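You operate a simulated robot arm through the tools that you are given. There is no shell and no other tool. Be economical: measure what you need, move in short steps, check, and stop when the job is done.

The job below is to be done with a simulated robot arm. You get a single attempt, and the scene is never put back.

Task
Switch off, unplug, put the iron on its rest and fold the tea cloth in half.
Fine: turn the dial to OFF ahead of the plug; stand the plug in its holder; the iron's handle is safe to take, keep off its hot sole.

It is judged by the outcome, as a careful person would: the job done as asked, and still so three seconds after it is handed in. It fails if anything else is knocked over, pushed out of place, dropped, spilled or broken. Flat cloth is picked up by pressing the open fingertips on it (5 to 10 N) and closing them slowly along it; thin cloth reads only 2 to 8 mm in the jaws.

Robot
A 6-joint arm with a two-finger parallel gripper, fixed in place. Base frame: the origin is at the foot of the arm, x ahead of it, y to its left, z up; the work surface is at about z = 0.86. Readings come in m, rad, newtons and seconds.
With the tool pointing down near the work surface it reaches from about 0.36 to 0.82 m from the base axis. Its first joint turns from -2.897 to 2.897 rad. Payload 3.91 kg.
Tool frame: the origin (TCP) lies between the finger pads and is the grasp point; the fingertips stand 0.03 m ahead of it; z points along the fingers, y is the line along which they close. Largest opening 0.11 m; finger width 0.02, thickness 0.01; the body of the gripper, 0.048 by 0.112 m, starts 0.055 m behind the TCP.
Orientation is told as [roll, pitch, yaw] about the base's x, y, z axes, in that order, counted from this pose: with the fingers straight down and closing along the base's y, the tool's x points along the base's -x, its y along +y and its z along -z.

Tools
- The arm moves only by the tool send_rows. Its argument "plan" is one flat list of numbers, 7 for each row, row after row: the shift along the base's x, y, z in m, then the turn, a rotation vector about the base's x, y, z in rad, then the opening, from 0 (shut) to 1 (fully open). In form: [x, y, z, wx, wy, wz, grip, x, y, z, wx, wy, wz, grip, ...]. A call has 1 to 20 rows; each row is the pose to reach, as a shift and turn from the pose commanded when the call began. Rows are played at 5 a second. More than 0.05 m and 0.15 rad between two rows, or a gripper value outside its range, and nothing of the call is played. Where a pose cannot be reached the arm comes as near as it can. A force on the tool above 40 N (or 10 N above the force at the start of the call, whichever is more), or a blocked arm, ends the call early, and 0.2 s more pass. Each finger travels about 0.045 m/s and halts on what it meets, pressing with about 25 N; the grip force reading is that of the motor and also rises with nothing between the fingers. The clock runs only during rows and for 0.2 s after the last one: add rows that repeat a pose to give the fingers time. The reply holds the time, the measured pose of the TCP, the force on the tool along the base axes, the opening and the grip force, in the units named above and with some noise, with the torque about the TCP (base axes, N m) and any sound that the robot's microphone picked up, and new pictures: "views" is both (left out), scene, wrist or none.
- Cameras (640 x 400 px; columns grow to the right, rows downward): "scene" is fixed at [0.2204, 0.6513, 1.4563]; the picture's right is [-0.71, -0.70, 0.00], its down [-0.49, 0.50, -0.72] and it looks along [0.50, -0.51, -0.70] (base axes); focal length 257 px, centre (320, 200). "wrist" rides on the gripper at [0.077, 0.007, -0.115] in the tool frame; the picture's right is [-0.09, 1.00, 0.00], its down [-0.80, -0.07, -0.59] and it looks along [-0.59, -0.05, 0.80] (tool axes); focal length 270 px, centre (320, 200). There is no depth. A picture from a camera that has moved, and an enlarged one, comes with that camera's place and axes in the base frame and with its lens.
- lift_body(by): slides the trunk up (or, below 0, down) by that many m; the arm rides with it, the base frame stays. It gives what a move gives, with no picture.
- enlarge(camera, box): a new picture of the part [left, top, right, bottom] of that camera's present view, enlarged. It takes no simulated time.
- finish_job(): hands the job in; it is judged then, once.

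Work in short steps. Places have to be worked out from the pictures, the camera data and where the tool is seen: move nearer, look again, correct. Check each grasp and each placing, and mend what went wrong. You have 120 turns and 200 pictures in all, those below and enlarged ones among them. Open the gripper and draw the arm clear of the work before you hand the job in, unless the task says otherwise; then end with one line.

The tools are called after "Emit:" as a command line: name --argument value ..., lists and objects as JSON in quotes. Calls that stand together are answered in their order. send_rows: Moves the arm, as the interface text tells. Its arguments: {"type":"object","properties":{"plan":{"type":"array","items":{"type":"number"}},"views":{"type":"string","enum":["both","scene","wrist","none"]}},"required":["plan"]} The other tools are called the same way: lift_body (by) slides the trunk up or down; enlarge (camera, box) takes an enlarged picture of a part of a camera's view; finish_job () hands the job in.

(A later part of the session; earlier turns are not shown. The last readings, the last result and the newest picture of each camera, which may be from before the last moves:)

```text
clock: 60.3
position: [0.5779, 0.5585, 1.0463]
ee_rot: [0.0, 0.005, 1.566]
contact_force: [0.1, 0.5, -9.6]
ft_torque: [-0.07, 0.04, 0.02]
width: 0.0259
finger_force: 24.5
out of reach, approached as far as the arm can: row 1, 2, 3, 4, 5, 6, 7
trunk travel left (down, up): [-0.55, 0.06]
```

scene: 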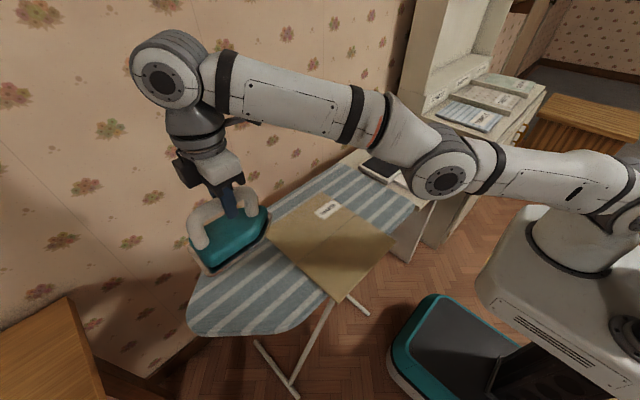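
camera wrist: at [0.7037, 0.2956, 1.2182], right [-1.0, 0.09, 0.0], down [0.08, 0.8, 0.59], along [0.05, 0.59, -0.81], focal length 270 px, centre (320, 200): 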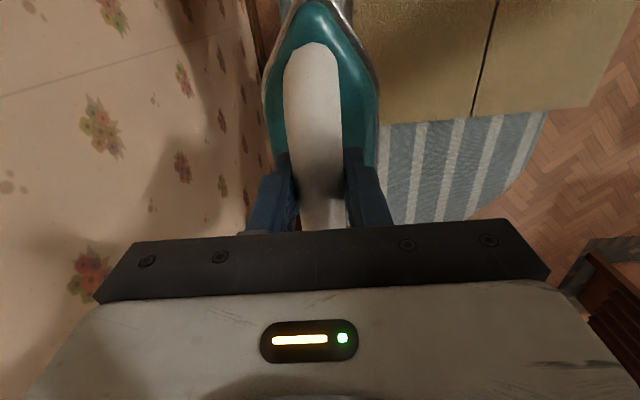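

The stretched elbow decouples from plain up/down moves, but a tilt of the tool (tips swinging inward) does drive the elbow joint the right way. I tilt about the tangential axis while pulling the TCP inward accordingly, then continue inward.

Emit:
send_rows --plan '[-0.0158, -0.0153, 0.001, -0.0695, 0.0719, 0, 0.1, -0.0314, -0.0304, 0.0044, -0.139, 0.1438, 0, 0.1, -0.0467, -0.0452, 0.01, -0.2085, 0.2157, 0, 0.1, -0.0616, -0.0596, 0.0174, -0.278, 0.2876, 0, 0.1, -0.0759, -0.0733, 0.027, -0.3475, 0.3595, 0, 0.1, -0.0892, -0.0862, 0.0384, -0.417, 0.4314, 0, 0.1, -0.105, -0.101, 0.0384, -0.417, 0.4314, 0, 0.1, -0.125, -0.12, 0.0384, -0.417, 0.4314, 0, 0.1, -0.145, -0.14, 0.0384, -0.417, 0.4314, 0, 0.1, -0.145, -0.14, 0.0384, -0.417, 0.4314, 0, 0.1]' --views "scene"

```text
clock: 62.5
position: [0.4312, 0.4203, 1.0852]
ee_rot: [0.456, 0.409, 1.662]
contact_force: [0.3, -0.4, -11.1]
ft_torque: [0.32, -0.1, 0.0]
width: 0.0258
finger_force: 24.7
out of reach, approached as far as the arm can: row 3, 4, 6
trunk travel left (down, up): [-0.55, 0.06]
```

scene: 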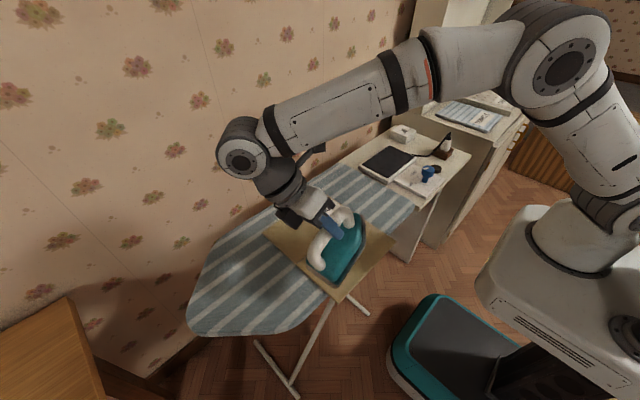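

The elbow is back up and the arm moves freely. I undo the tilt in place.

Emit:
send_rows --plan '[0, 0, 0.005, 0.0695, -0.0719, 0, 0.1, 0, 0, 0.01, 0.139, -0.1438, 0, 0.1, 0, 0, 0.015, 0.2085, -0.2157, 0, 0.1, 0, 0, 0.015, 0.278, -0.2876, 0, 0.1, 0, 0, 0.015, 0.3475, -0.3595, 0, 0.1, 0, 0, 0.015, 0.417, -0.4314, 0, 0.1, 0, 0, 0.015, 0.417, -0.4314, 0, 0.1]' --views "both"

```text
clock: 64.1
position: [0.4303, 0.4187, 1.1002]
ee_rot: [-0.002, 0.005, 1.565]
contact_force: [0.0, -0.2, -9.6]
ft_torque: [-0.06, 0.12, 0.02]
width: 0.0259
finger_force: 25.1
trunk travel left (down, up): [-0.55, 0.06]
camera wrist: at [0.4228, 0.3429, 1.2152], right [-1.0, 0.09, 0.0], down [0.08, 0.8, 0.59], along [0.06, 0.59, -0.81], focal length 270 px, centre (320, 200)
```

scene: 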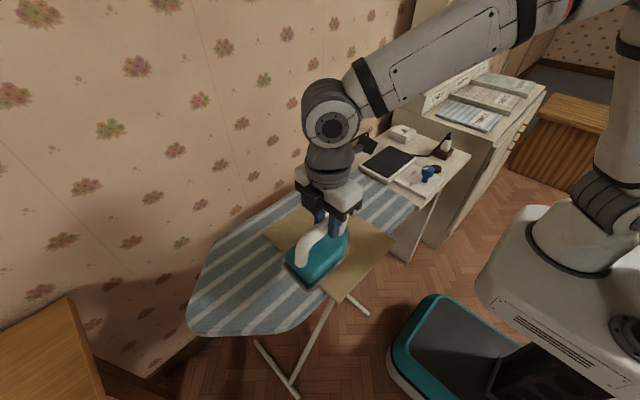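
wrist: 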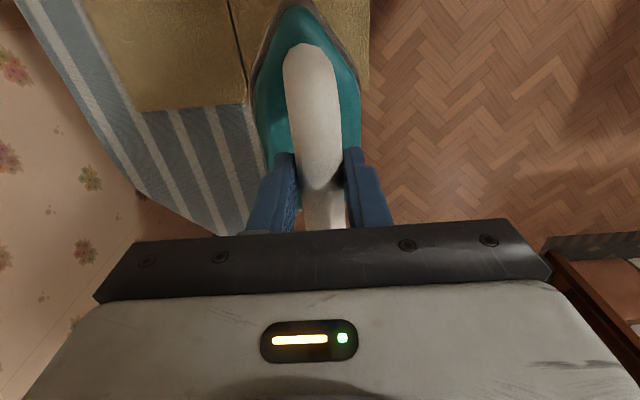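

Level again. I carry it to above the rest at (0.609, -0.13).

Emit:
send_rows --plan '[0.0138, -0.0422, 0, 0, 0, 0, 0.1, 0.0275, -0.0845, 0, 0, 0, 0, 0.1, 0.0413, -0.1267, 0, 0, 0, 0, 0.1, 0.055, -0.169, 0, 0, 0, 0, 0.1, 0.0688, -0.2112, 0, 0, 0, 0, 0.1, 0.0826, -0.2534, 0, 0, 0, 0, 0.1, 0.0964, -0.2956, 0, 0, 0, 0, 0.1, 0.11, -0.338, 0, 0, 0, 0, 0.1, 0.124, -0.38, 0, 0, 0, 0, 0.1, 0.1377, -0.4223, -0.01, 0, 0, 0, 0.1, 0.1515, -0.4645, -0.02, 0, 0, 0, 0.1, 0.165, -0.507, -0.03, 0, 0, 0, 0.1, 0.179, -0.549, -0.04, 0, 0, 0, 0.1, 0.179, -0.549, -0.04, 0, 0, 0, 0.1]' --views "both"

Emit:
enlarge --camera "scene" --box '[330, 70, 490, 210]'

```text
clock: 67.1
position: [0.6062, -0.1311, 1.06]
ee_rot: [0.001, 0.003, 1.565]
contact_force: [0.1, 0.1, -10.6]
ft_torque: [-0.07, 0.01, 0.0]
width: 0.0255
finger_force: 25.1
trunk travel left (down, up): [-0.55, 0.06]
camera wrist: at [0.5993, -0.2073, 1.175], right [-1.0, 0.09, 0.0], down [0.08, 0.8, 0.59], along [0.06, 0.59, -0.81], focal length 270 px, centre (320, 200)
```

scene: 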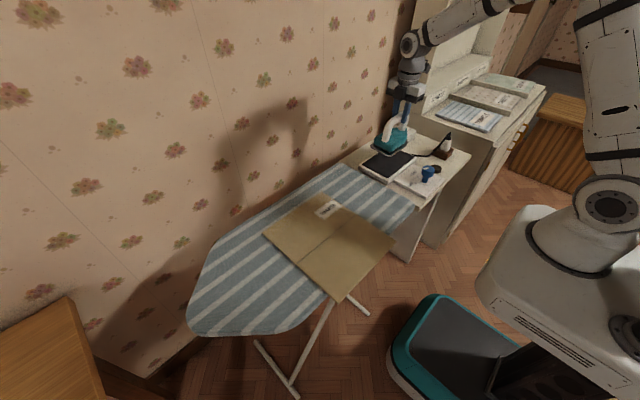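
wrist: 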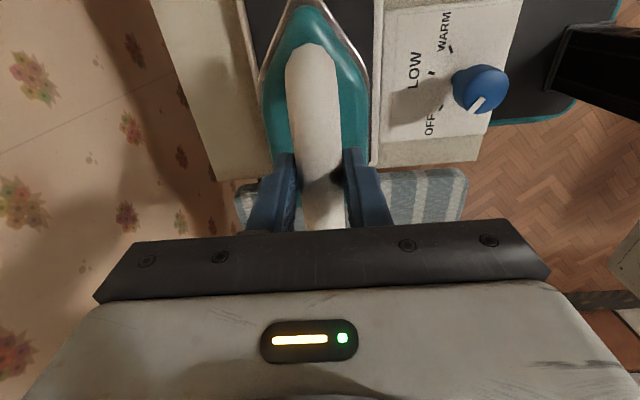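

```text
2.86 times, centred on (410, 140) of scene
camera zoom: at [0.2204, 0.6513, 1.4563], right [-0.71, -0.7, 0.0], down [-0.49, 0.5, -0.72], along [0.5, -0.51, -0.7], focal length 735 px, centre (63, 371)
```

zoom: 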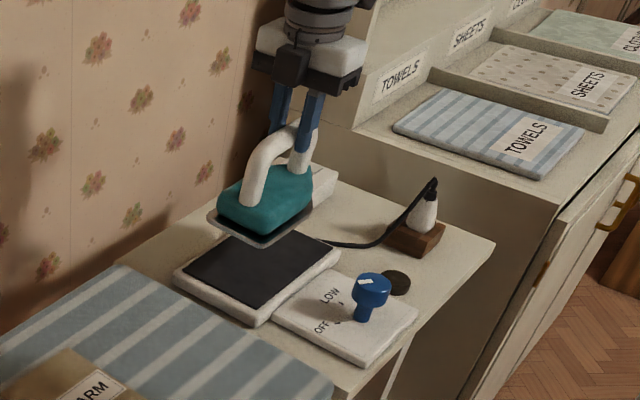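

In both views the iron is centred over the pad. I lower it, slowing near contact.

Emit:
send_rows --plan '[0, 0, -0.03, 0, 0, 0, 0.1, 0, 0, -0.06, 0, 0, 0, 0.1, 0, 0, -0.08, 0, 0, 0, 0.1, 0, 0, -0.085, 0, 0, 0, 0.1, 0, 0, -0.09, 0, 0, 0, 0.1, 0, 0, -0.09, 0, 0, 0, 0.1]' --views "scene"

Emit:
enlarge --camera "scene" --box '[340, 100, 440, 200]'

```text
clock: 68.5
position: [0.6082, -0.1303, 0.9719]
ee_rot: [-0.003, 0.004, 1.565]
contact_force: [4.8, -1.6, 15.2]
ft_torque: [0.08, -0.07, 0.07]
width: 0.0258
finger_force: 25.2
trunk travel left (down, up): [-0.55, 0.06]
```

scene: 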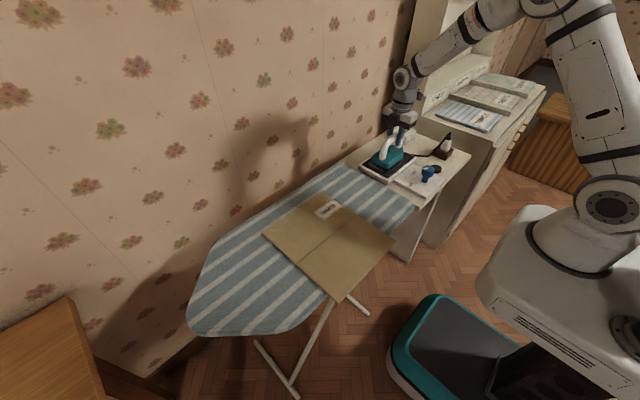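

```text
4.00 times, centred on (390, 150) of scene
camera zoom: at [0.2204, 0.6513, 1.4563], right [-0.71, -0.7, 0.0], down [-0.49, 0.5, -0.72], along [0.5, -0.51, -0.7], focal length 1028 px, centre (40, 400)
```

zoom: 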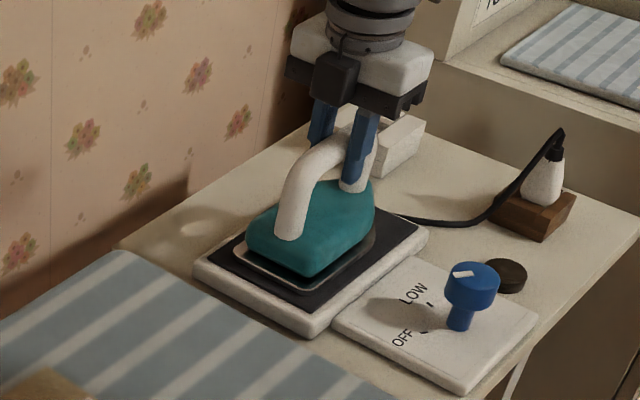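

The iron rests on the pad (pressing ~25 N). I relieve the pressure, open and rise.

Emit:
send_rows --plan '[0, 0, 0.002, 0, 0, 0, 0.1, 0, 0, 0.003, 0, 0, 0, 0.3, 0, 0, 0.003, 0, 0, 0, 0.5, 0, 0, 0.003, 0, 0, 0, 0.6, 0, 0, 0.003, 0, 0, 0, 0.6, 0, 0, 0.03, 0, 0, 0, 0.6, 0, 0, 0.07, 0, 0, 0, 0.6, 0, 0, 0.11, 0, 0, 0, 0.6, 0, 0, 0.15, 0, 0, 0, 0.6]' --views "both"

Emit:
enlarge --camera "scene" --box '[340, 100, 480, 210]'

```text
clock: 70.5
position: [0.6061, -0.1317, 1.1219]
ee_rot: [-0.002, 0.005, 1.563]
contact_force: [0.0, 0.3, 0.4]
ft_torque: [0.01, 0.01, -0.02]
width: 0.0659
finger_force: 0.0
trunk travel left (down, up): [-0.55, 0.06]
camera wrist: at [0.5987, -0.2074, 1.2364], right [-1.0, 0.09, 0.0], down [0.08, 0.8, 0.59], along [0.06, 0.59, -0.81], focal length 270 px, centre (320, 200)
```

scene: 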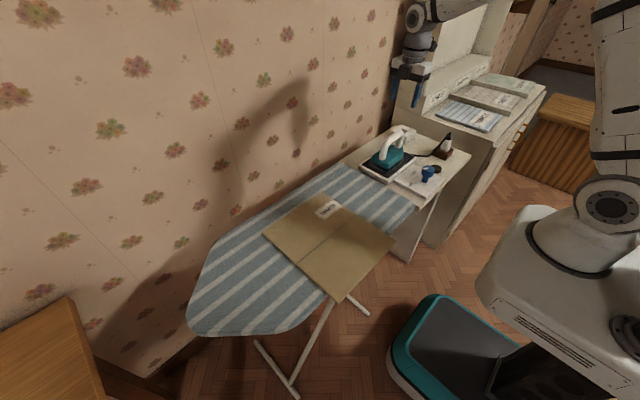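
wrist: 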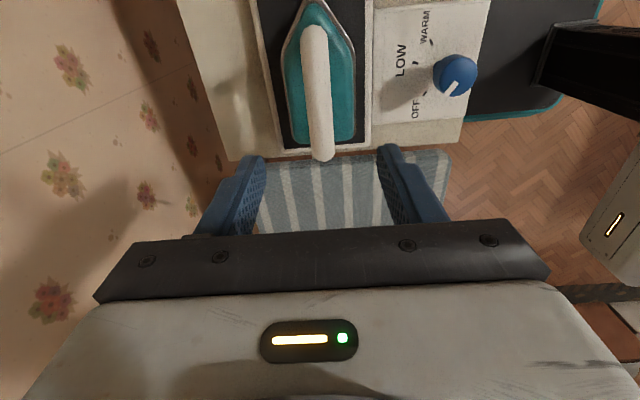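

```text
3.64 times, centred on (410, 155) of scene
camera zoom: at [0.2204, 0.6513, 1.4563], right [-0.71, -0.7, 0.0], down [-0.49, 0.5, -0.72], along [0.5, -0.51, -0.7], focal length 935 px, centre (-7, 364)
```

zoom: 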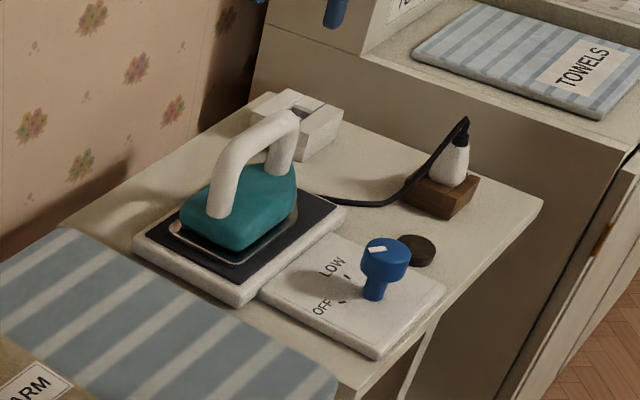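

The iron sits wholly on the rest pad. Now the cloth: it spans about x 0.375–0.663, y 0.19–0.435, with the mid-line at x≈0.52. I go above for a clear look at its edges and the board's edges.

Emit:
send_rows --plan '[-0.008, 0.039, 0.0145, 0, 0, 0, 0.6, -0.017, 0.078, 0.029, 0, 0, 0, 0.6, -0.025, 0.117, 0.043, 0, 0, 0, 0.6, -0.034, 0.156, 0.058, 0, 0, 0, 0.6, -0.042, 0.194, 0.072, 0, 0, 0, 0.6, -0.05, 0.233, 0.087, 0, 0, 0, 0.6, -0.059, 0.272, 0.1, 0, 0, 0, 0.6, -0.067, 0.311, 0.115, 0, 0, 0, 0.6, -0.076, 0.35, 0.13, 0, 0, 0, 0.6, -0.076, 0.35, 0.13, 0, 0, 0, 0.6]' --views "both"

Emit:
enlarge --camera "scene" --box '[240, 170, 420, 320]'

```text
clock: 72.7
position: [0.5324, 0.2204, 1.2516]
ee_rot: [-0.003, 0.004, 1.564]
contact_force: [-0.8, -0.7, 0.0]
ft_torque: [0.01, -0.03, 0.01]
width: 0.0659
finger_force: 0.0
trunk travel left (down, up): [-0.55, 0.06]
camera wrist: at [0.525, 0.1443, 1.3666], right [-1.0, 0.1, 0.0], down [0.08, 0.8, 0.59], along [0.06, 0.59, -0.81], focal length 270 px, centre (320, 200)
```

scene: 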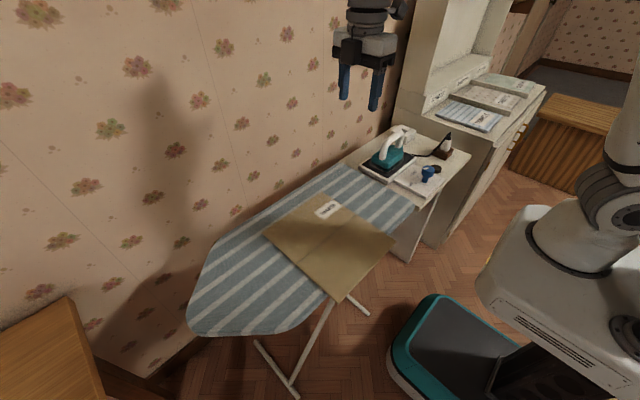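
wrist: 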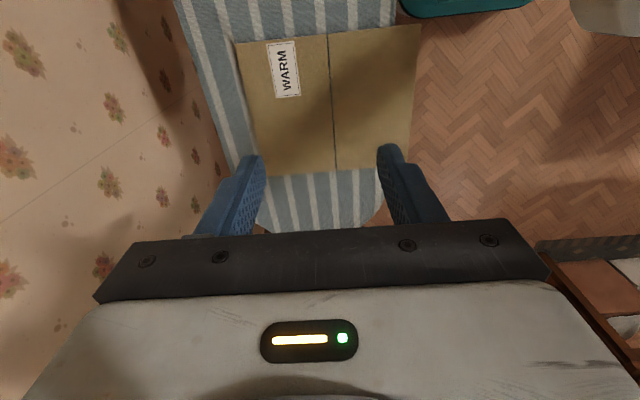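

```text
2.67 times, centred on (330, 245) of scene
camera zoom: at [0.2204, 0.6513, 1.4563], right [-0.71, -0.7, 0.0], down [-0.49, 0.5, -0.72], along [0.5, -0.51, -0.7], focal length 686 px, centre (293, 80)
```

zoom: 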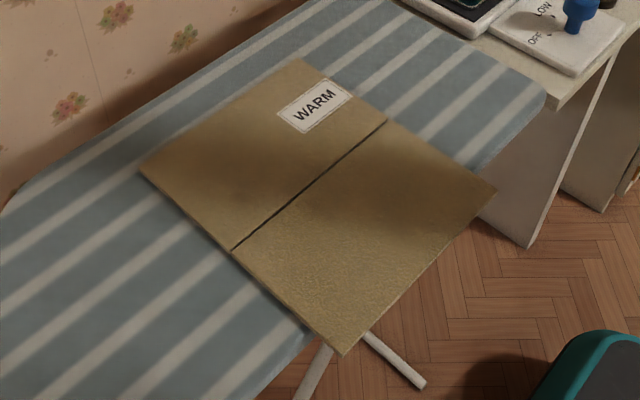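

The cloth lies flat with the near edge overhanging the board, but its far (+x) edge is supported, so I'll take the far edge at (0.645, 0.312) and fold it toward me over the mid-line x≈0.518. I approach above that point with fingers ~35 mm open along x.

Emit:
send_rows --plan '[0.014, 0.0115, -0.0385, 0, 0, 0, 0.32, 0.028, 0.023, -0.077, 0, 0, 0, 0.32, 0.042, 0.0345, -0.1155, 0, 0, 0, 0.32, 0.056, 0.046, -0.154, 0, 0, 0, 0.32, 0.07, 0.0575, -0.1925, 0, 0, 0, 0.32, 0.085, 0.069, -0.231, 0, 0, 0, 0.32, 0.099, 0.0805, -0.27, 0, 0, 0, 0.32, 0.113, 0.092, -0.305, 0, 0, 0, 0.32, 0.113, 0.092, -0.305, 0, 0, 0, 0.32]' --views "both"

Emit:
enlarge --camera "wrist" --box '[200, 20, 440, 230]'

Emit:
enlarge --camera "scene" --box '[240, 150, 420, 300]'

```text
clock: 74.7
position: [0.6443, 0.3117, 0.9462]
ee_rot: [-0.002, 0.002, 1.564]
contact_force: [0.7, 0.0, -0.8]
ft_torque: [0.01, -0.02, 0.0]
width: 0.0354
finger_force: 0.1
trunk travel left (down, up): [-0.55, 0.06]
camera wrist: at [0.6367, 0.2372, 1.0615], right [-1.0, 0.09, 0.0], down [0.08, 0.8, 0.59], along [0.06, 0.59, -0.81], focal length 270 px, centre (320, 200)
```

scene: 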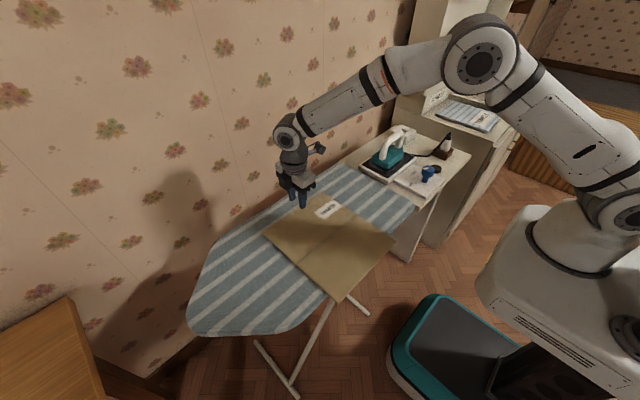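
wrist: 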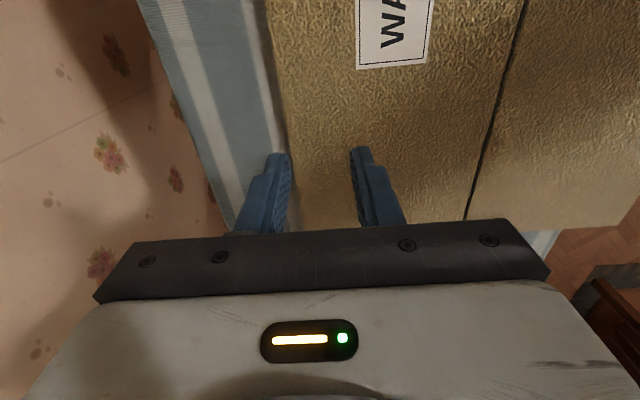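

```text
1.90 times, centred on (320, 125) of wrist
camera zoom: at [0.6367, 0.2372, 1.0615], right [-1.0, 0.09, 0.0], down [0.08, 0.8, 0.59], along [0.06, 0.59, -0.81], focal length 515 px, centre (320, 343)
```

zoom: 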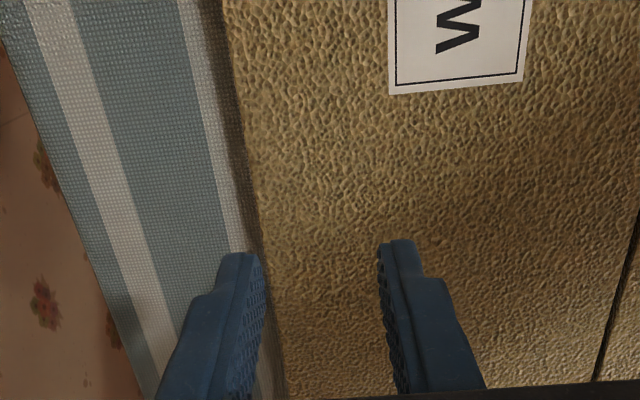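

```text
2.67 times, centred on (330, 225) of scene
camera zoom: at [0.2204, 0.6513, 1.4563], right [-0.71, -0.7, 0.0], down [-0.49, 0.5, -0.72], along [0.5, -0.51, -0.7], focal length 686 px, centre (293, 133)
```

zoom: 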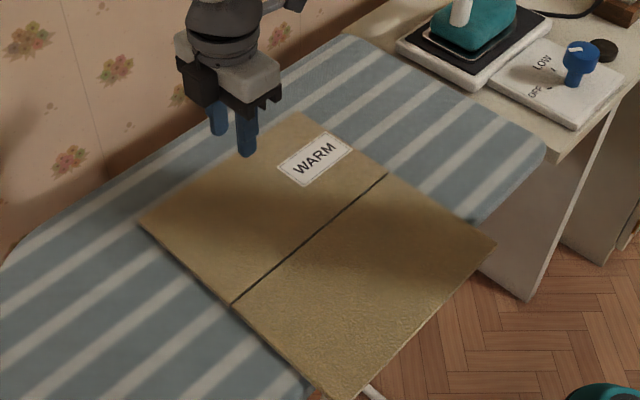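

The edge is at x≈0.669; I shift 6 mm inward so both tips land on cloth, and descend to just above it.

Emit:
send_rows --plan '[-0.006, 0, -0.02, 0, 0, 0, 0.32, -0.006, 0, -0.035, 0, 0, 0, 0.32, -0.006, 0, -0.042, 0, 0, 0, 0.32, -0.006, 0, -0.045, 0, 0, 0, 0.32]' --views "none"

Emit:
enlarge --camera "wrist" --box '[200, 60, 440, 230]'

```text
clock: 75.7
position: [0.6401, 0.3123, 0.9]
ee_rot: [-0.002, 0.003, 1.563]
contact_force: [0.5, 0.6, 0.5]
ft_torque: [-0.03, -0.01, 0.03]
width: 0.0353
finger_force: 0.0
trunk travel left (down, up): [-0.55, 0.06]
```

```text
2.35 times, centred on (320, 145) of wrist
camera zoom: at [0.6325, 0.2365, 1.0148], right [-1.0, 0.09, 0.0], down [0.08, 0.8, 0.59], along [0.06, 0.59, -0.81], focal length 636 px, centre (320, 329)
```

zoom: 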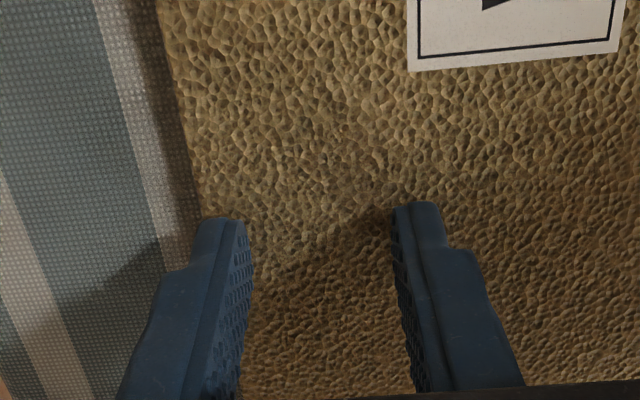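

Just above the cloth, both tips over it. I step down 2 mm at a time to find contact.

Emit:
send_rows --plan '[0, 0, -0.002, 0, 0, 0, 0.32, 0, 0, -0.004, 0, 0, 0, 0.32, 0, 0, -0.006, 0, 0, 0, 0.32, 0, 0, -0.007, 0, 0, 0, 0.32]' --views "none"

```text
clock: 76.7
position: [0.6397, 0.3125, 0.8979]
ee_rot: [-0.007, 0.0, 1.565]
contact_force: [1.0, 4.1, 27.7]
ft_torque: [0.16, 0.58, -0.05]
width: 0.0343
finger_force: 0.1
trunk travel left (down, up): [-0.55, 0.06]
```

Contact at TCP z≈0.8985; 28 N is too much, so I back off 3.8 mm to ~7 N, then close slowly along the cloth.

Emit:
send_rows --plan '[0, 0, 0.0038, 0, 0, 0, 0.32, 0, 0, 0.0038, 0, 0, 0, 0.32]' --views "none"

```text
clock: 77.3
position: [0.6395, 0.3106, 0.8982]
ee_rot: [-0.002, 0.003, 1.565]
contact_force: [4.2, 9.8, 15.6]
ft_torque: [0.34, 0.08, -0.12]
width: 0.0336
finger_force: 0.0
trunk travel left (down, up): [-0.55, 0.06]
```

Emit:
send_rows --plan '[0, 0, 0.001, 0, 0, 0, 0.32, 0, 0, 0.0015, 0, 0, 0, 0.28, 0, 0, 0.0015, 0, 0, 0, 0.24, 0, 0, 0.0015, 0, 0, 0, 0.2, 0, 0, 0.0015, 0, 0, 0, 0.16, 0, 0, 0.0015, 0, 0, 0, 0.12, 0, 0, 0.0015, 0, 0, 0, 0.08, 0, 0, 0.0015, 0, 0, 0, 0.04, 0, 0, 0.0015, 0, 0, 0, 0, 0, 0, 0.0015, 0, 0, 0, 0, 0, 0, 0.0015, 0, 0, 0, 0]' --views "both"

Emit:
enlarge --camera "wrist" --box '[200, 60, 440, 230]'

```text
clock: 79.7
position: [0.6396, 0.3123, 0.8997]
ee_rot: [-0.001, 0.004, 1.563]
contact_force: [-0.6, -0.4, -0.9]
ft_torque: [0.0, 0.02, 0.0]
width: 0.0
finger_force: 24.4
trunk travel left (down, up): [-0.55, 0.06]
camera wrist: at [0.6323, 0.2355, 1.0139], right [-1.0, 0.09, 0.0], down [0.08, 0.8, 0.59], along [0.06, 0.59, -0.81], focal length 270 px, centre (320, 200)
```

scene: 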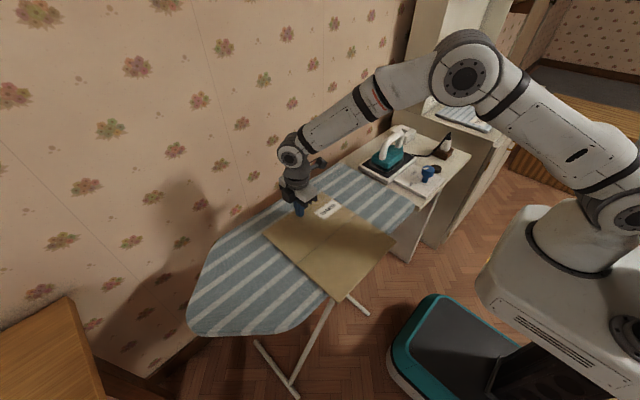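
wrist: 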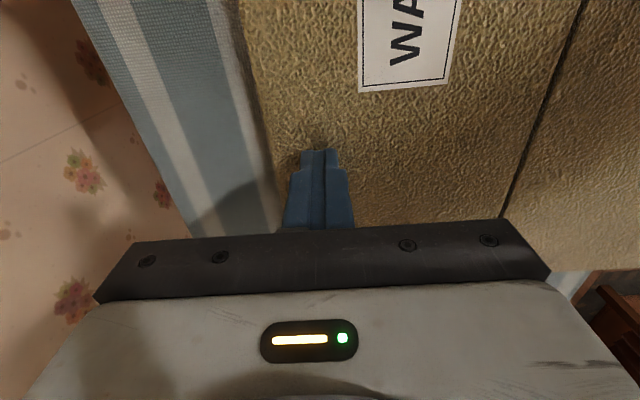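

```text
2.35 times, centred on (320, 145) of wrist
camera zoom: at [0.6323, 0.2355, 1.0139], right [-1.0, 0.09, 0.0], down [0.08, 0.8, 0.59], along [0.06, 0.59, -0.81], focal length 636 px, centre (320, 329)
```

zoom: 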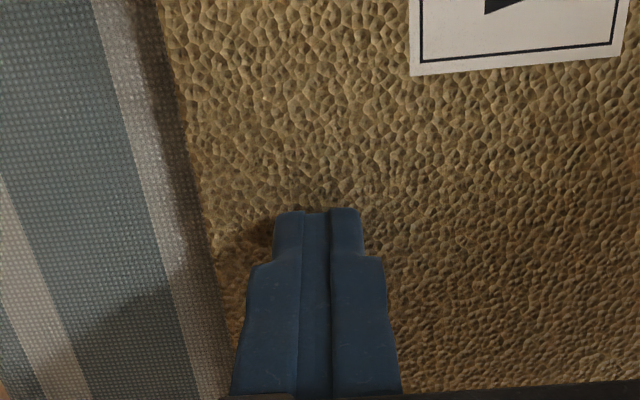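

The jaws closed empty since contact was lost. I reopen, press again with a slightly lower height and check the force before closing.

Emit:
send_rows --plan '[0, 0, 0.004, 0, 0, 0, 0, 0, 0, 0.004, 0, 0, 0, 0.2, 0, 0, 0.004, 0, 0, 0, 0.32, 0, 0, 0.004, 0, 0, 0, 0.32, 0, 0, 0.001, 0, 0, 0, 0.32, 0, 0, -0.0005, 0, 0, 0, 0.32, 0, 0, -0.0012, 0, 0, 0, 0.32, 0, 0, -0.0012, 0, 0, 0, 0.32]' --views "none"

```text
clock: 81.5
position: [0.6404, 0.311, 0.8976]
ee_rot: [-0.002, 0.004, 1.563]
contact_force: [0.0, -0.1, 1.7]
ft_torque: [-0.01, 0.02, -0.04]
width: 0.0353
finger_force: 0.1
trunk travel left (down, up): [-0.55, 0.06]
```

Emit:
send_rows --plan '[0, 0, -0.001, 0, 0, 0, 0.32, 0, 0, -0.0015, 0, 0, 0, 0.32]' --views "none"

```text
clock: 82.1
position: [0.6392, 0.3113, 0.8981]
ee_rot: [-0.002, 0.003, 1.564]
contact_force: [-0.2, -0.4, 10.4]
ft_torque: [0.04, 0.24, -0.02]
width: 0.0355
finger_force: 0.0
trunk travel left (down, up): [-0.55, 0.06]
```

The press is now 10 N. I close slowly at this height.

Emit:
send_rows --plan '[0, 0, 0, 0, 0, 0, 0.29, 0, 0, 0, 0, 0, 0, 0.26, 0, 0, 0, 0, 0, 0, 0.23, 0, 0, 0, 0, 0, 0, 0.2, 0, 0, 0, 0, 0, 0, 0.17, 0, 0, 0, 0, 0, 0, 0.14]' --views "none"

Emit:
enlarge --camera "wrist" --box '[200, 60, 440, 230]'

```text
clock: 83.5
position: [0.6376, 0.3112, 0.8975]
ee_rot: [-0.003, 0.002, 1.563]
contact_force: [-8.6, 0.9, 15.3]
ft_torque: [0.08, 0.4, 0.05]
width: 0.0197
finger_force: 4.6
trunk travel left (down, up): [-0.55, 0.06]
```

```text
2.35 times, centred on (320, 145) of wrist
camera zoom: at [0.6301, 0.2352, 1.0128], right [-1.0, 0.09, 0.0], down [0.07, 0.8, 0.59], along [0.06, 0.59, -0.81], focal length 636 px, centre (320, 329)
```

zoom: 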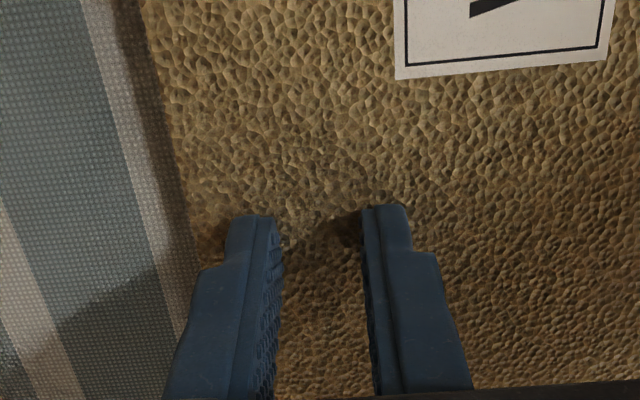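

Pressure holds (15 N) and the fingers meet resistance; I continue closing.

Emit:
send_rows --plan '[0, 0, 0, 0, 0, 0, 0.12, 0, 0, 0, 0, 0, 0, 0.1, 0, 0, 0, 0, 0, 0, 0.08, 0, 0, 0, 0, 0, 0, 0.06, 0, 0, 0, 0, 0, 0, 0.04, 0, 0, 0, 0, 0, 0, 0.02, 0, 0, 0, 0, 0, 0, 0.0, 0, 0, 0, 0, 0, 0, 0.0]' --views "none"

Emit:
enlarge --camera "wrist" --box '[200, 60, 440, 230]'

```text
clock: 85.3
position: [0.6395, 0.3097, 0.8973]
ee_rot: [-0.004, 0.004, 1.564]
contact_force: [-4.9, 0.9, 14.4]
ft_torque: [0.08, 0.14, -0.01]
width: 0.0003
finger_force: 25.3
trunk travel left (down, up): [-0.55, 0.06]
```

```text
2.35 times, centred on (320, 145) of wrist
camera zoom: at [0.6308, 0.2352, 1.0128], right [-1.0, 0.09, 0.0], down [0.07, 0.8, 0.59], along [0.06, 0.59, -0.81], focal length 636 px, centre (320, 329)
```

zoom: 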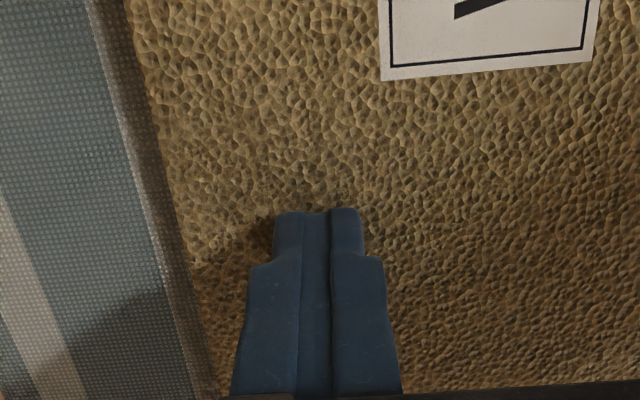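

Nothing was gathered: the narrow opening only slid the cloth ~5 mm. I retry with fingers wide open (more cloth between them to buckle) centred at x≈0.618 and a lighter press.

Emit:
send_rows --plan '[0, 0, 0.008, 0, 0, 0, 0, -0.01, 0, 0.012, 0, 0, 0, 0.3, -0.021, 0, 0.012, 0, 0, 0, 0.6, -0.021, 0, 0.012, 0, 0, 0, 0.78, -0.021, 0, 0.012, 0, 0, 0, 0.78, -0.021, 0, 0.006, 0, 0, 0, 0.78, -0.021, 0, 0.003, 0, 0, 0, 0.78, -0.021, 0, 0.001, 0, 0, 0, 0.78, -0.021, 0, 0.001, 0, 0, 0, 0.78]' --views "wrist"

```text
clock: 87.3
position: [0.6189, 0.3106, 0.8982]
ee_rot: [0.0, 0.003, 1.563]
contact_force: [0.0, -0.7, 0.5]
ft_torque: [-0.06, 0.0, -0.04]
width: 0.0861
finger_force: 0.1
trunk travel left (down, up): [-0.55, 0.06]
camera wrist: at [0.6114, 0.2357, 1.013], right [-1.0, 0.09, 0.0], down [0.08, 0.8, 0.59], along [0.06, 0.59, -0.81], focal length 270 px, centre (320, 200)
```

wrist: 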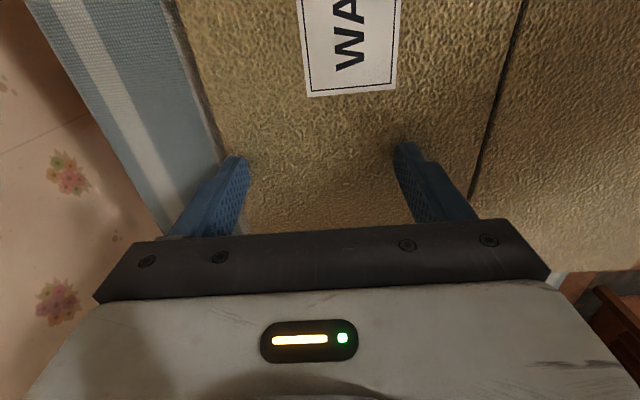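

Emit:
send_rows --plan '[0, 0, -0.001, 0, 0, 0, 0.78, 0, 0, -0.0018, 0, 0, 0, 0.78]' --views "none"

```text
clock: 87.9
position: [0.6194, 0.3124, 0.8984]
ee_rot: [-0.004, 0.002, 1.565]
contact_force: [-0.3, 1.4, 14.6]
ft_torque: [0.12, 0.63, -0.06]
width: 0.0856
finger_force: 0.0
trunk travel left (down, up): [-0.55, 0.06]
```

14.6 N; I ease 0.6 mm and close slowly.

Emit:
send_rows --plan '[0, 0, 0.0006, 0, 0, 0, 0.78, 0, 0, 0.0006, 0, 0, 0, 0.75, 0, 0, 0.0006, 0, 0, 0, 0.72, 0, 0, 0.0006, 0, 0, 0, 0.69, 0, 0, 0.0006, 0, 0, 0, 0.66, 0, 0, 0.0006, 0, 0, 0, 0.63, 0, 0, 0.0006, 0, 0, 0, 0.6, 0, 0, 0.0006, 0, 0, 0, 0.57, 0, 0, 0.0006, 0, 0, 0, 0.54, 0, 0, 0.0006, 0, 0, 0, 0.51]' --views "wrist"

Emit:
enlarge --camera "scene" --box '[240, 170, 400, 310]'

```text
clock: 90.1
position: [0.6181, 0.3095, 0.898]
ee_rot: [-0.003, 0.003, 1.566]
contact_force: [-7.0, -0.5, 14.7]
ft_torque: [0.03, 0.68, 0.05]
width: 0.0593
finger_force: 3.3
trunk travel left (down, up): [-0.55, 0.06]
camera wrist: at [0.6099, 0.235, 1.0128], right [-1.0, 0.09, 0.0], down [0.07, 0.8, 0.59], along [0.06, 0.59, -0.81], focal length 270 px, centre (320, 200)
```

wrist: 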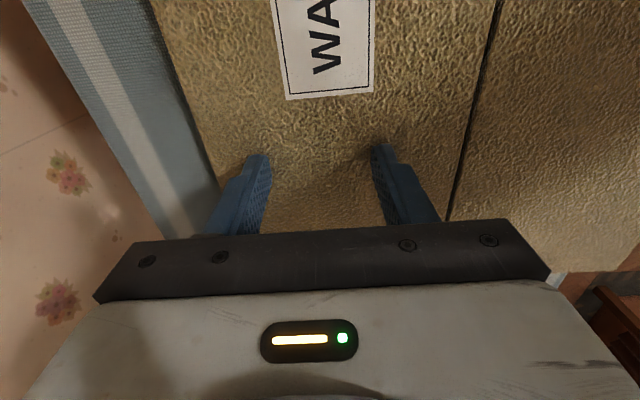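

```text
2.86 times, centred on (320, 240) of scene
camera zoom: at [0.2204, 0.6513, 1.4563], right [-0.71, -0.7, 0.0], down [-0.49, 0.5, -0.72], along [0.5, -0.51, -0.7], focal length 735 px, centre (320, 86)
```

zoom: 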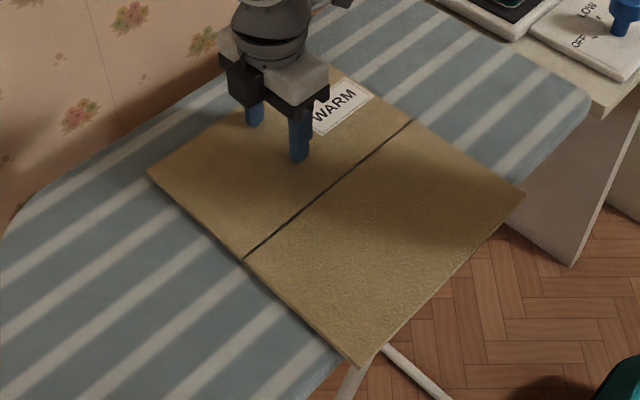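

The torque shows nearly all load on the inner fingertip, so it just drags the cloth (+x). I lift, reopen, tilt the tool slightly so the outer tip goes lower, and press again to balance the load.

Emit:
send_rows --plan '[0, 0, 0.008, 0, 0, 0, 0.51, 0.008, 0, 0.01, 0, 0.02, 0, 0.65, 0.008, 0, 0.01, 0, 0.02, 0, 0.7, 0.008, 0, 0.006, 0, 0.02, 0, 0.7, 0.008, 0, 0.003, 0, 0.02, 0, 0.7, 0.008, 0, 0.0015, 0, 0.02, 0, 0.7, 0.008, 0, 0.0005, 0, 0.02, 0, 0.7, 0.008, 0, 0.0005, 0, 0.02, 0, 0.7]' --views "none"

```text
clock: 91.9
position: [0.6279, 0.3096, 0.8977]
ee_rot: [0.016, 0.003, 1.564]
contact_force: [-1.9, 4.1, 10.5]
ft_torque: [0.12, -0.41, 0.07]
width: 0.0766
finger_force: 0.0
trunk travel left (down, up): [-0.55, 0.06]
```

Now the load is on the outer tip; halving the tilt should balance it.

Emit:
send_rows --plan '[0, 0, 0.002, 0, -0.009, 0, 0.7, 0, 0, 0.0, 0, -0.009, 0, 0.7, 0, 0, -0.0002, 0, -0.009, 0, 0.7]' --views "none"

```text
clock: 92.7
position: [0.6268, 0.3091, 0.8991]
ee_rot: [0.008, 0.004, 1.564]
contact_force: [-1.3, 1.2, 11.6]
ft_torque: [0.1, -0.5, 0.03]
width: 0.0767
finger_force: 0.0
trunk travel left (down, up): [-0.55, 0.06]
```

Emit:
send_rows --plan '[0, 0, 0.001, 0, -0.006, 0, 0.7, 0, 0, 0.0, 0, -0.006, 0, 0.7, 0, 0, 0.0, 0, -0.006, 0, 0.7]' --views "none"

```text
clock: 93.5
position: [0.6261, 0.3103, 0.898]
ee_rot: [0.002, 0.004, 1.564]
contact_force: [-0.7, -0.2, 14.3]
ft_torque: [0.03, -0.52, 0.01]
width: 0.0767
finger_force: 0.1
trunk travel left (down, up): [-0.55, 0.06]
```

Emit:
send_rows --plan '[0, 0, 0.001, 0, -0.003, 0, 0.7, 0, 0, 0.0005, 0, -0.003, 0, 0.7, 0, 0, 0.0005, 0, -0.003, 0, 0.7]' --views "none"

```text
clock: 94.3
position: [0.6273, 0.3103, 0.8989]
ee_rot: [0.0, 0.005, 1.564]
contact_force: [0.2, -1.6, 12.4]
ft_torque: [-0.03, -0.07, 0.0]
width: 0.0764
finger_force: 0.1
trunk travel left (down, up): [-0.55, 0.06]
```

Balanced now (torque ≈ 0, 12 N). I close slowly from here.

Emit:
send_rows --plan '[0, 0, 0.0003, 0, 0, 0, 0.68, 0, 0, 0.0003, 0, 0, 0, 0.66, 0, 0, 0.0003, 0, 0, 0, 0.64, 0, 0, 0.0003, 0, 0, 0, 0.62, 0, 0, 0.0003, 0, 0, 0, 0.6, 0, 0, 0.0003, 0, 0, 0, 0.58, 0, 0, 0.0003, 0, 0, 0, 0.56, 0, 0, 0.0003, 0, 0, 0, 0.54, 0, 0, 0.0003, 0, 0, 0, 0.52, 0, 0, 0.0003, 0, 0, 0, 0.5]' --views "wrist"

```text
clock: 96.5
position: [0.6263, 0.3104, 0.8985]
ee_rot: [0.0, 0.002, 1.563]
contact_force: [1.5, 0.0, 10.3]
ft_torque: [0.05, -0.09, 0.0]
width: 0.0582
finger_force: 3.4
trunk travel left (down, up): [-0.55, 0.06]
camera wrist: at [0.6188, 0.2352, 1.0129], right [-1.0, 0.09, 0.0], down [0.08, 0.8, 0.59], along [0.06, 0.59, -0.81], focal length 270 px, centre (320, 200)
```

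wrist: 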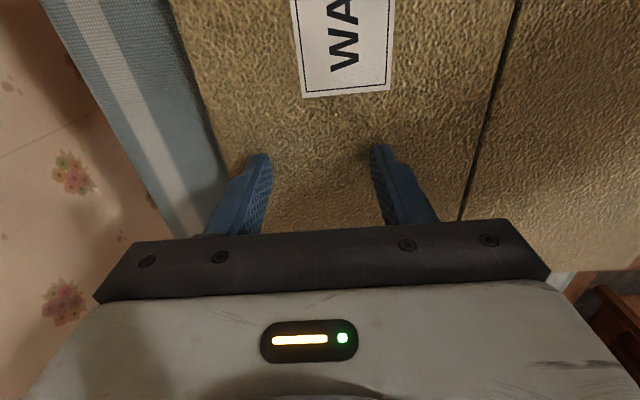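

No ridge yet; I keep closing to the end to see whether anything is gathered.

Emit:
send_rows --plan '[0, 0, 0, 0, 0, 0, 0.46, 0, 0, 0, 0, 0, 0, 0.42, 0, 0, 0, 0, 0, 0, 0.38, 0, 0, 0, 0, 0, 0, 0.34, 0, 0, 0, 0, 0, 0, 0.3, 0, 0, 0, 0, 0, 0, 0.26, 0, 0, 0, 0, 0, 0, 0.22, 0, 0, 0, 0, 0, 0, 0.18, 0, 0, 0, 0, 0, 0, 0.14, 0, 0, 0, 0, 0, 0, 0.1, 0, 0, 0, 0, 0, 0, 0.06, 0, 0, 0, 0, 0, 0, 0.02, 0, 0, 0, 0, 0, 0, 0.0]' --views "wrist"

Emit:
enlarge --camera "scene" --box '[240, 170, 400, 310]'

```text
clock: 99.3
position: [0.6259, 0.3113, 0.8984]
ee_rot: [0.001, 0.004, 1.563]
contact_force: [-0.6, -1.0, 10.3]
ft_torque: [0.04, 0.0, -0.02]
width: 0.0
finger_force: 24.9
trunk travel left (down, up): [-0.55, 0.06]
camera wrist: at [0.6186, 0.2353, 1.0129], right [-1.0, 0.09, 0.0], down [0.08, 0.8, 0.59], along [0.06, 0.59, -0.81], focal length 270 px, centre (320, 200)
```

wrist: 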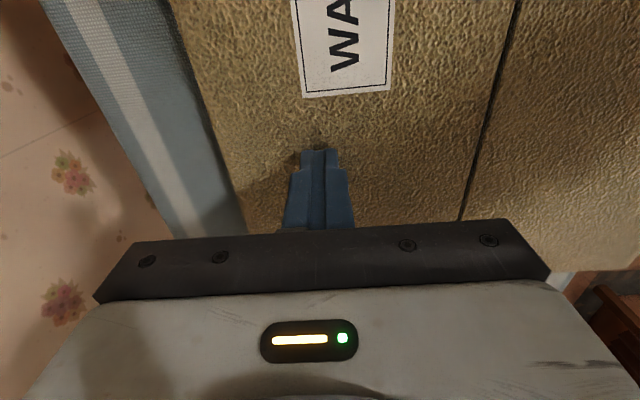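

```text
2.86 times, centred on (320, 240) of scene
camera zoom: at [0.2204, 0.6513, 1.4563], right [-0.71, -0.7, 0.0], down [-0.49, 0.5, -0.72], along [0.5, -0.51, -0.7], focal length 735 px, centre (320, 86)
```

zoom: 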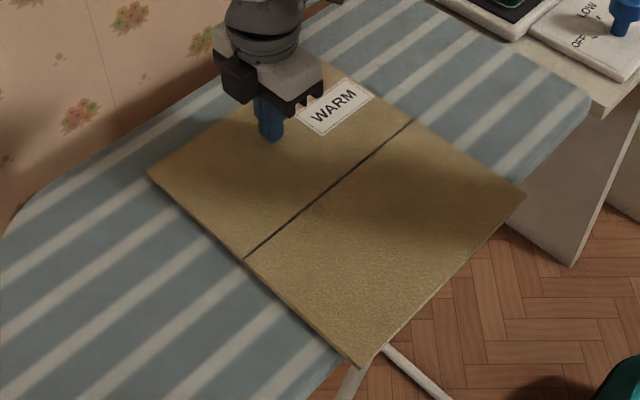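

The cloth behaves as two stiff flaps with a crease, so it must be lifted by its free overhanging near edge. First I drag it back (-x) by the ~20 mm I displaced it, pressing with the closed tips.

Emit:
send_rows --plan '[0, 0, -0.0007, 0, 0, 0, 0, -0.004, 0, -0.0007, 0, 0, 0, 0, -0.008, 0, -0.0007, 0, 0, 0, 0, -0.012, 0, -0.0007, 0, 0, 0, 0, -0.016, 0, -0.0007, 0, 0, 0, 0, -0.02, 0, -0.0007, 0, 0, 0, 0, -0.024, 0, -0.0007, 0, 0, 0, 0]' --views "none"

Emit:
enlarge --camera "scene" --box '[240, 170, 400, 310]'

```text
clock: 100.9
position: [0.6051, 0.3105, 0.8987]
ee_rot: [-0.001, 0.001, 1.565]
contact_force: [13.9, 0.1, 22.1]
ft_torque: [0.07, -0.45, -0.07]
width: 0.0
finger_force: 24.2
trunk travel left (down, up): [-0.55, 0.06]
```

```text
2.86 times, centred on (320, 240) of scene
camera zoom: at [0.2204, 0.6513, 1.4563], right [-0.71, -0.7, 0.0], down [-0.49, 0.5, -0.72], along [0.5, -0.51, -0.7], focal length 735 px, centre (320, 86)
```

zoom: 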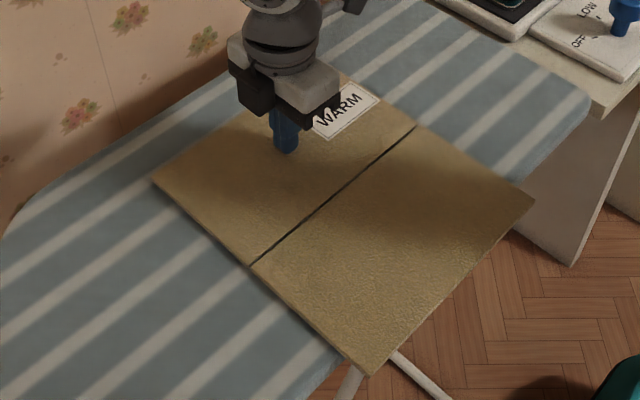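

It slides along (≈13 mm). I drag ~14 mm more to restore the full overhang.

Emit:
send_rows --plan '[-0.004, 0, 0, 0, 0, 0, 0, -0.008, 0, 0, 0, 0, 0, 0, -0.012, 0, 0, 0, 0, 0, 0, -0.016, 0, 0, 0, 0, 0, 0, -0.016, 0, 0.01, 0, 0, 0, 0, -0.016, 0, 0.05, 0, 0, 0, 0, -0.016, 0, 0.1, 0, 0, 0, 0]' --views "both"

Emit:
enlarge --camera "scene" --box '[240, 170, 400, 310]'

```text
clock: 102.5
position: [0.5853, 0.3109, 0.9968]
ee_rot: [0.001, 0.006, 1.564]
contact_force: [0.2, -0.1, 0.8]
ft_torque: [-0.01, 0.02, -0.01]
width: 0.0
finger_force: 24.2
trunk travel left (down, up): [-0.55, 0.06]
camera wrist: at [0.5782, 0.2355, 1.1119], right [-1.0, 0.09, 0.0], down [0.08, 0.8, 0.59], along [0.05, 0.59, -0.81], focal length 270 px, centre (320, 200)
```

scene: 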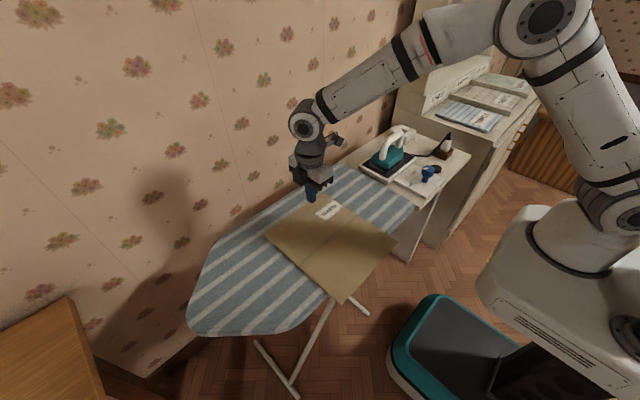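
wrist: 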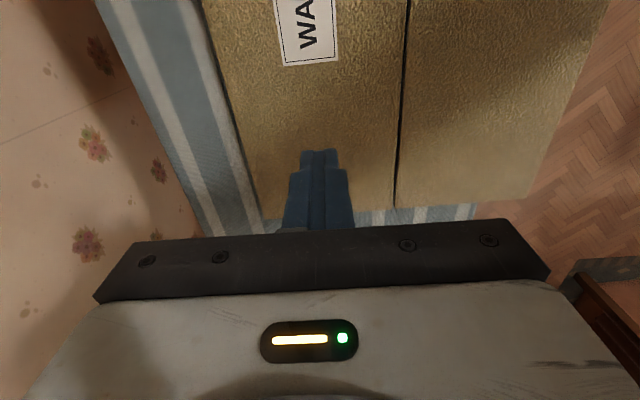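

```text
2.86 times, centred on (320, 240) of scene
camera zoom: at [0.2204, 0.6513, 1.4563], right [-0.71, -0.7, 0.0], down [-0.49, 0.5, -0.72], along [0.5, -0.51, -0.7], focal length 735 px, centre (320, 86)
```

zoom: 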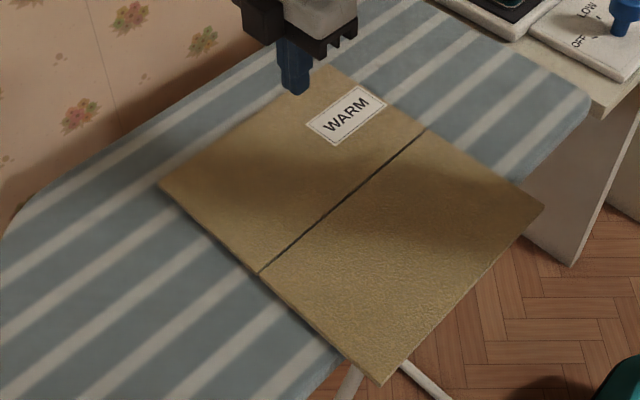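

Now the near edge is at x≈0.366, overhanging the board edge (x≈0.41) by ~45 mm; crease at x≈0.512. I'll capture that edge from the near side with the tool tilted outward (0.8 rad about -y), one finger below and one above. First I move to the near side, above, and tilt.

Emit:
send_rows --plan '[-0.0425, 0.005, 0.02, 0, 0, 0, 0.2, -0.085, 0.01, 0.03, 0, 0, 0, 0.4, -0.1275, 0.015, 0.03, 0, 0, 0, 0.5, -0.17, 0.02, 0.03, 0, -0.1, 0, 0.5, -0.2125, 0.025, 0.03, 0, -0.2, 0, 0.5, -0.255, 0.029, 0.03, 0, -0.3, 0, 0.5, -0.255, 0.029, 0.03, 0, -0.4, 0, 0.5, -0.255, 0.029, 0.03, 0, -0.5, 0, 0.5, -0.255, 0.029, 0.03, 0, -0.6, 0, 0.5, -0.255, 0.029, 0.03, 0, -0.7, 0, 0.5, -0.255, 0.029, 0.03, 0, -0.8, 0, 0.5, -0.255, 0.029, 0.03, 0, -0.8, 0, 0.5]' --views "both"

```text
clock: 105.1
position: [0.3312, 0.3396, 1.0267]
ee_rot: [-0.799, -0.001, 1.564]
contact_force: [-0.1, -0.5, 0.2]
ft_torque: [0.0, 0.02, -0.03]
width: 0.0549
finger_force: 0.0
trunk travel left (down, up): [-0.55, 0.06]
camera wrist: at [0.2437, 0.2645, 1.1013], right [-0.69, 0.09, -0.71], down [-0.37, 0.8, 0.47], along [0.62, 0.59, -0.52], focal length 270 px, centre (320, 200)
```

scene: 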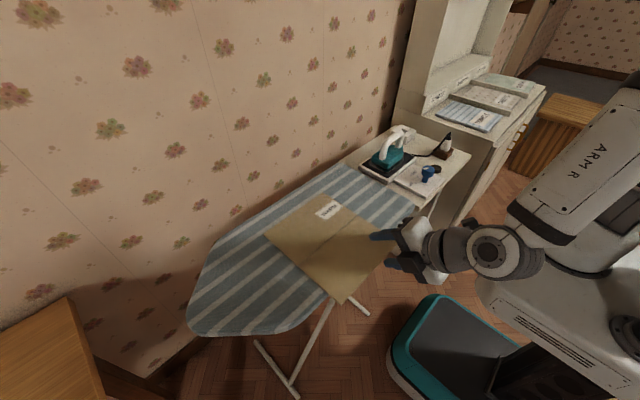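
wrist: 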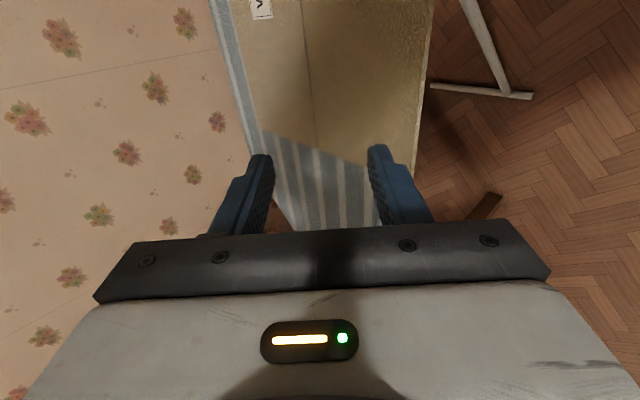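

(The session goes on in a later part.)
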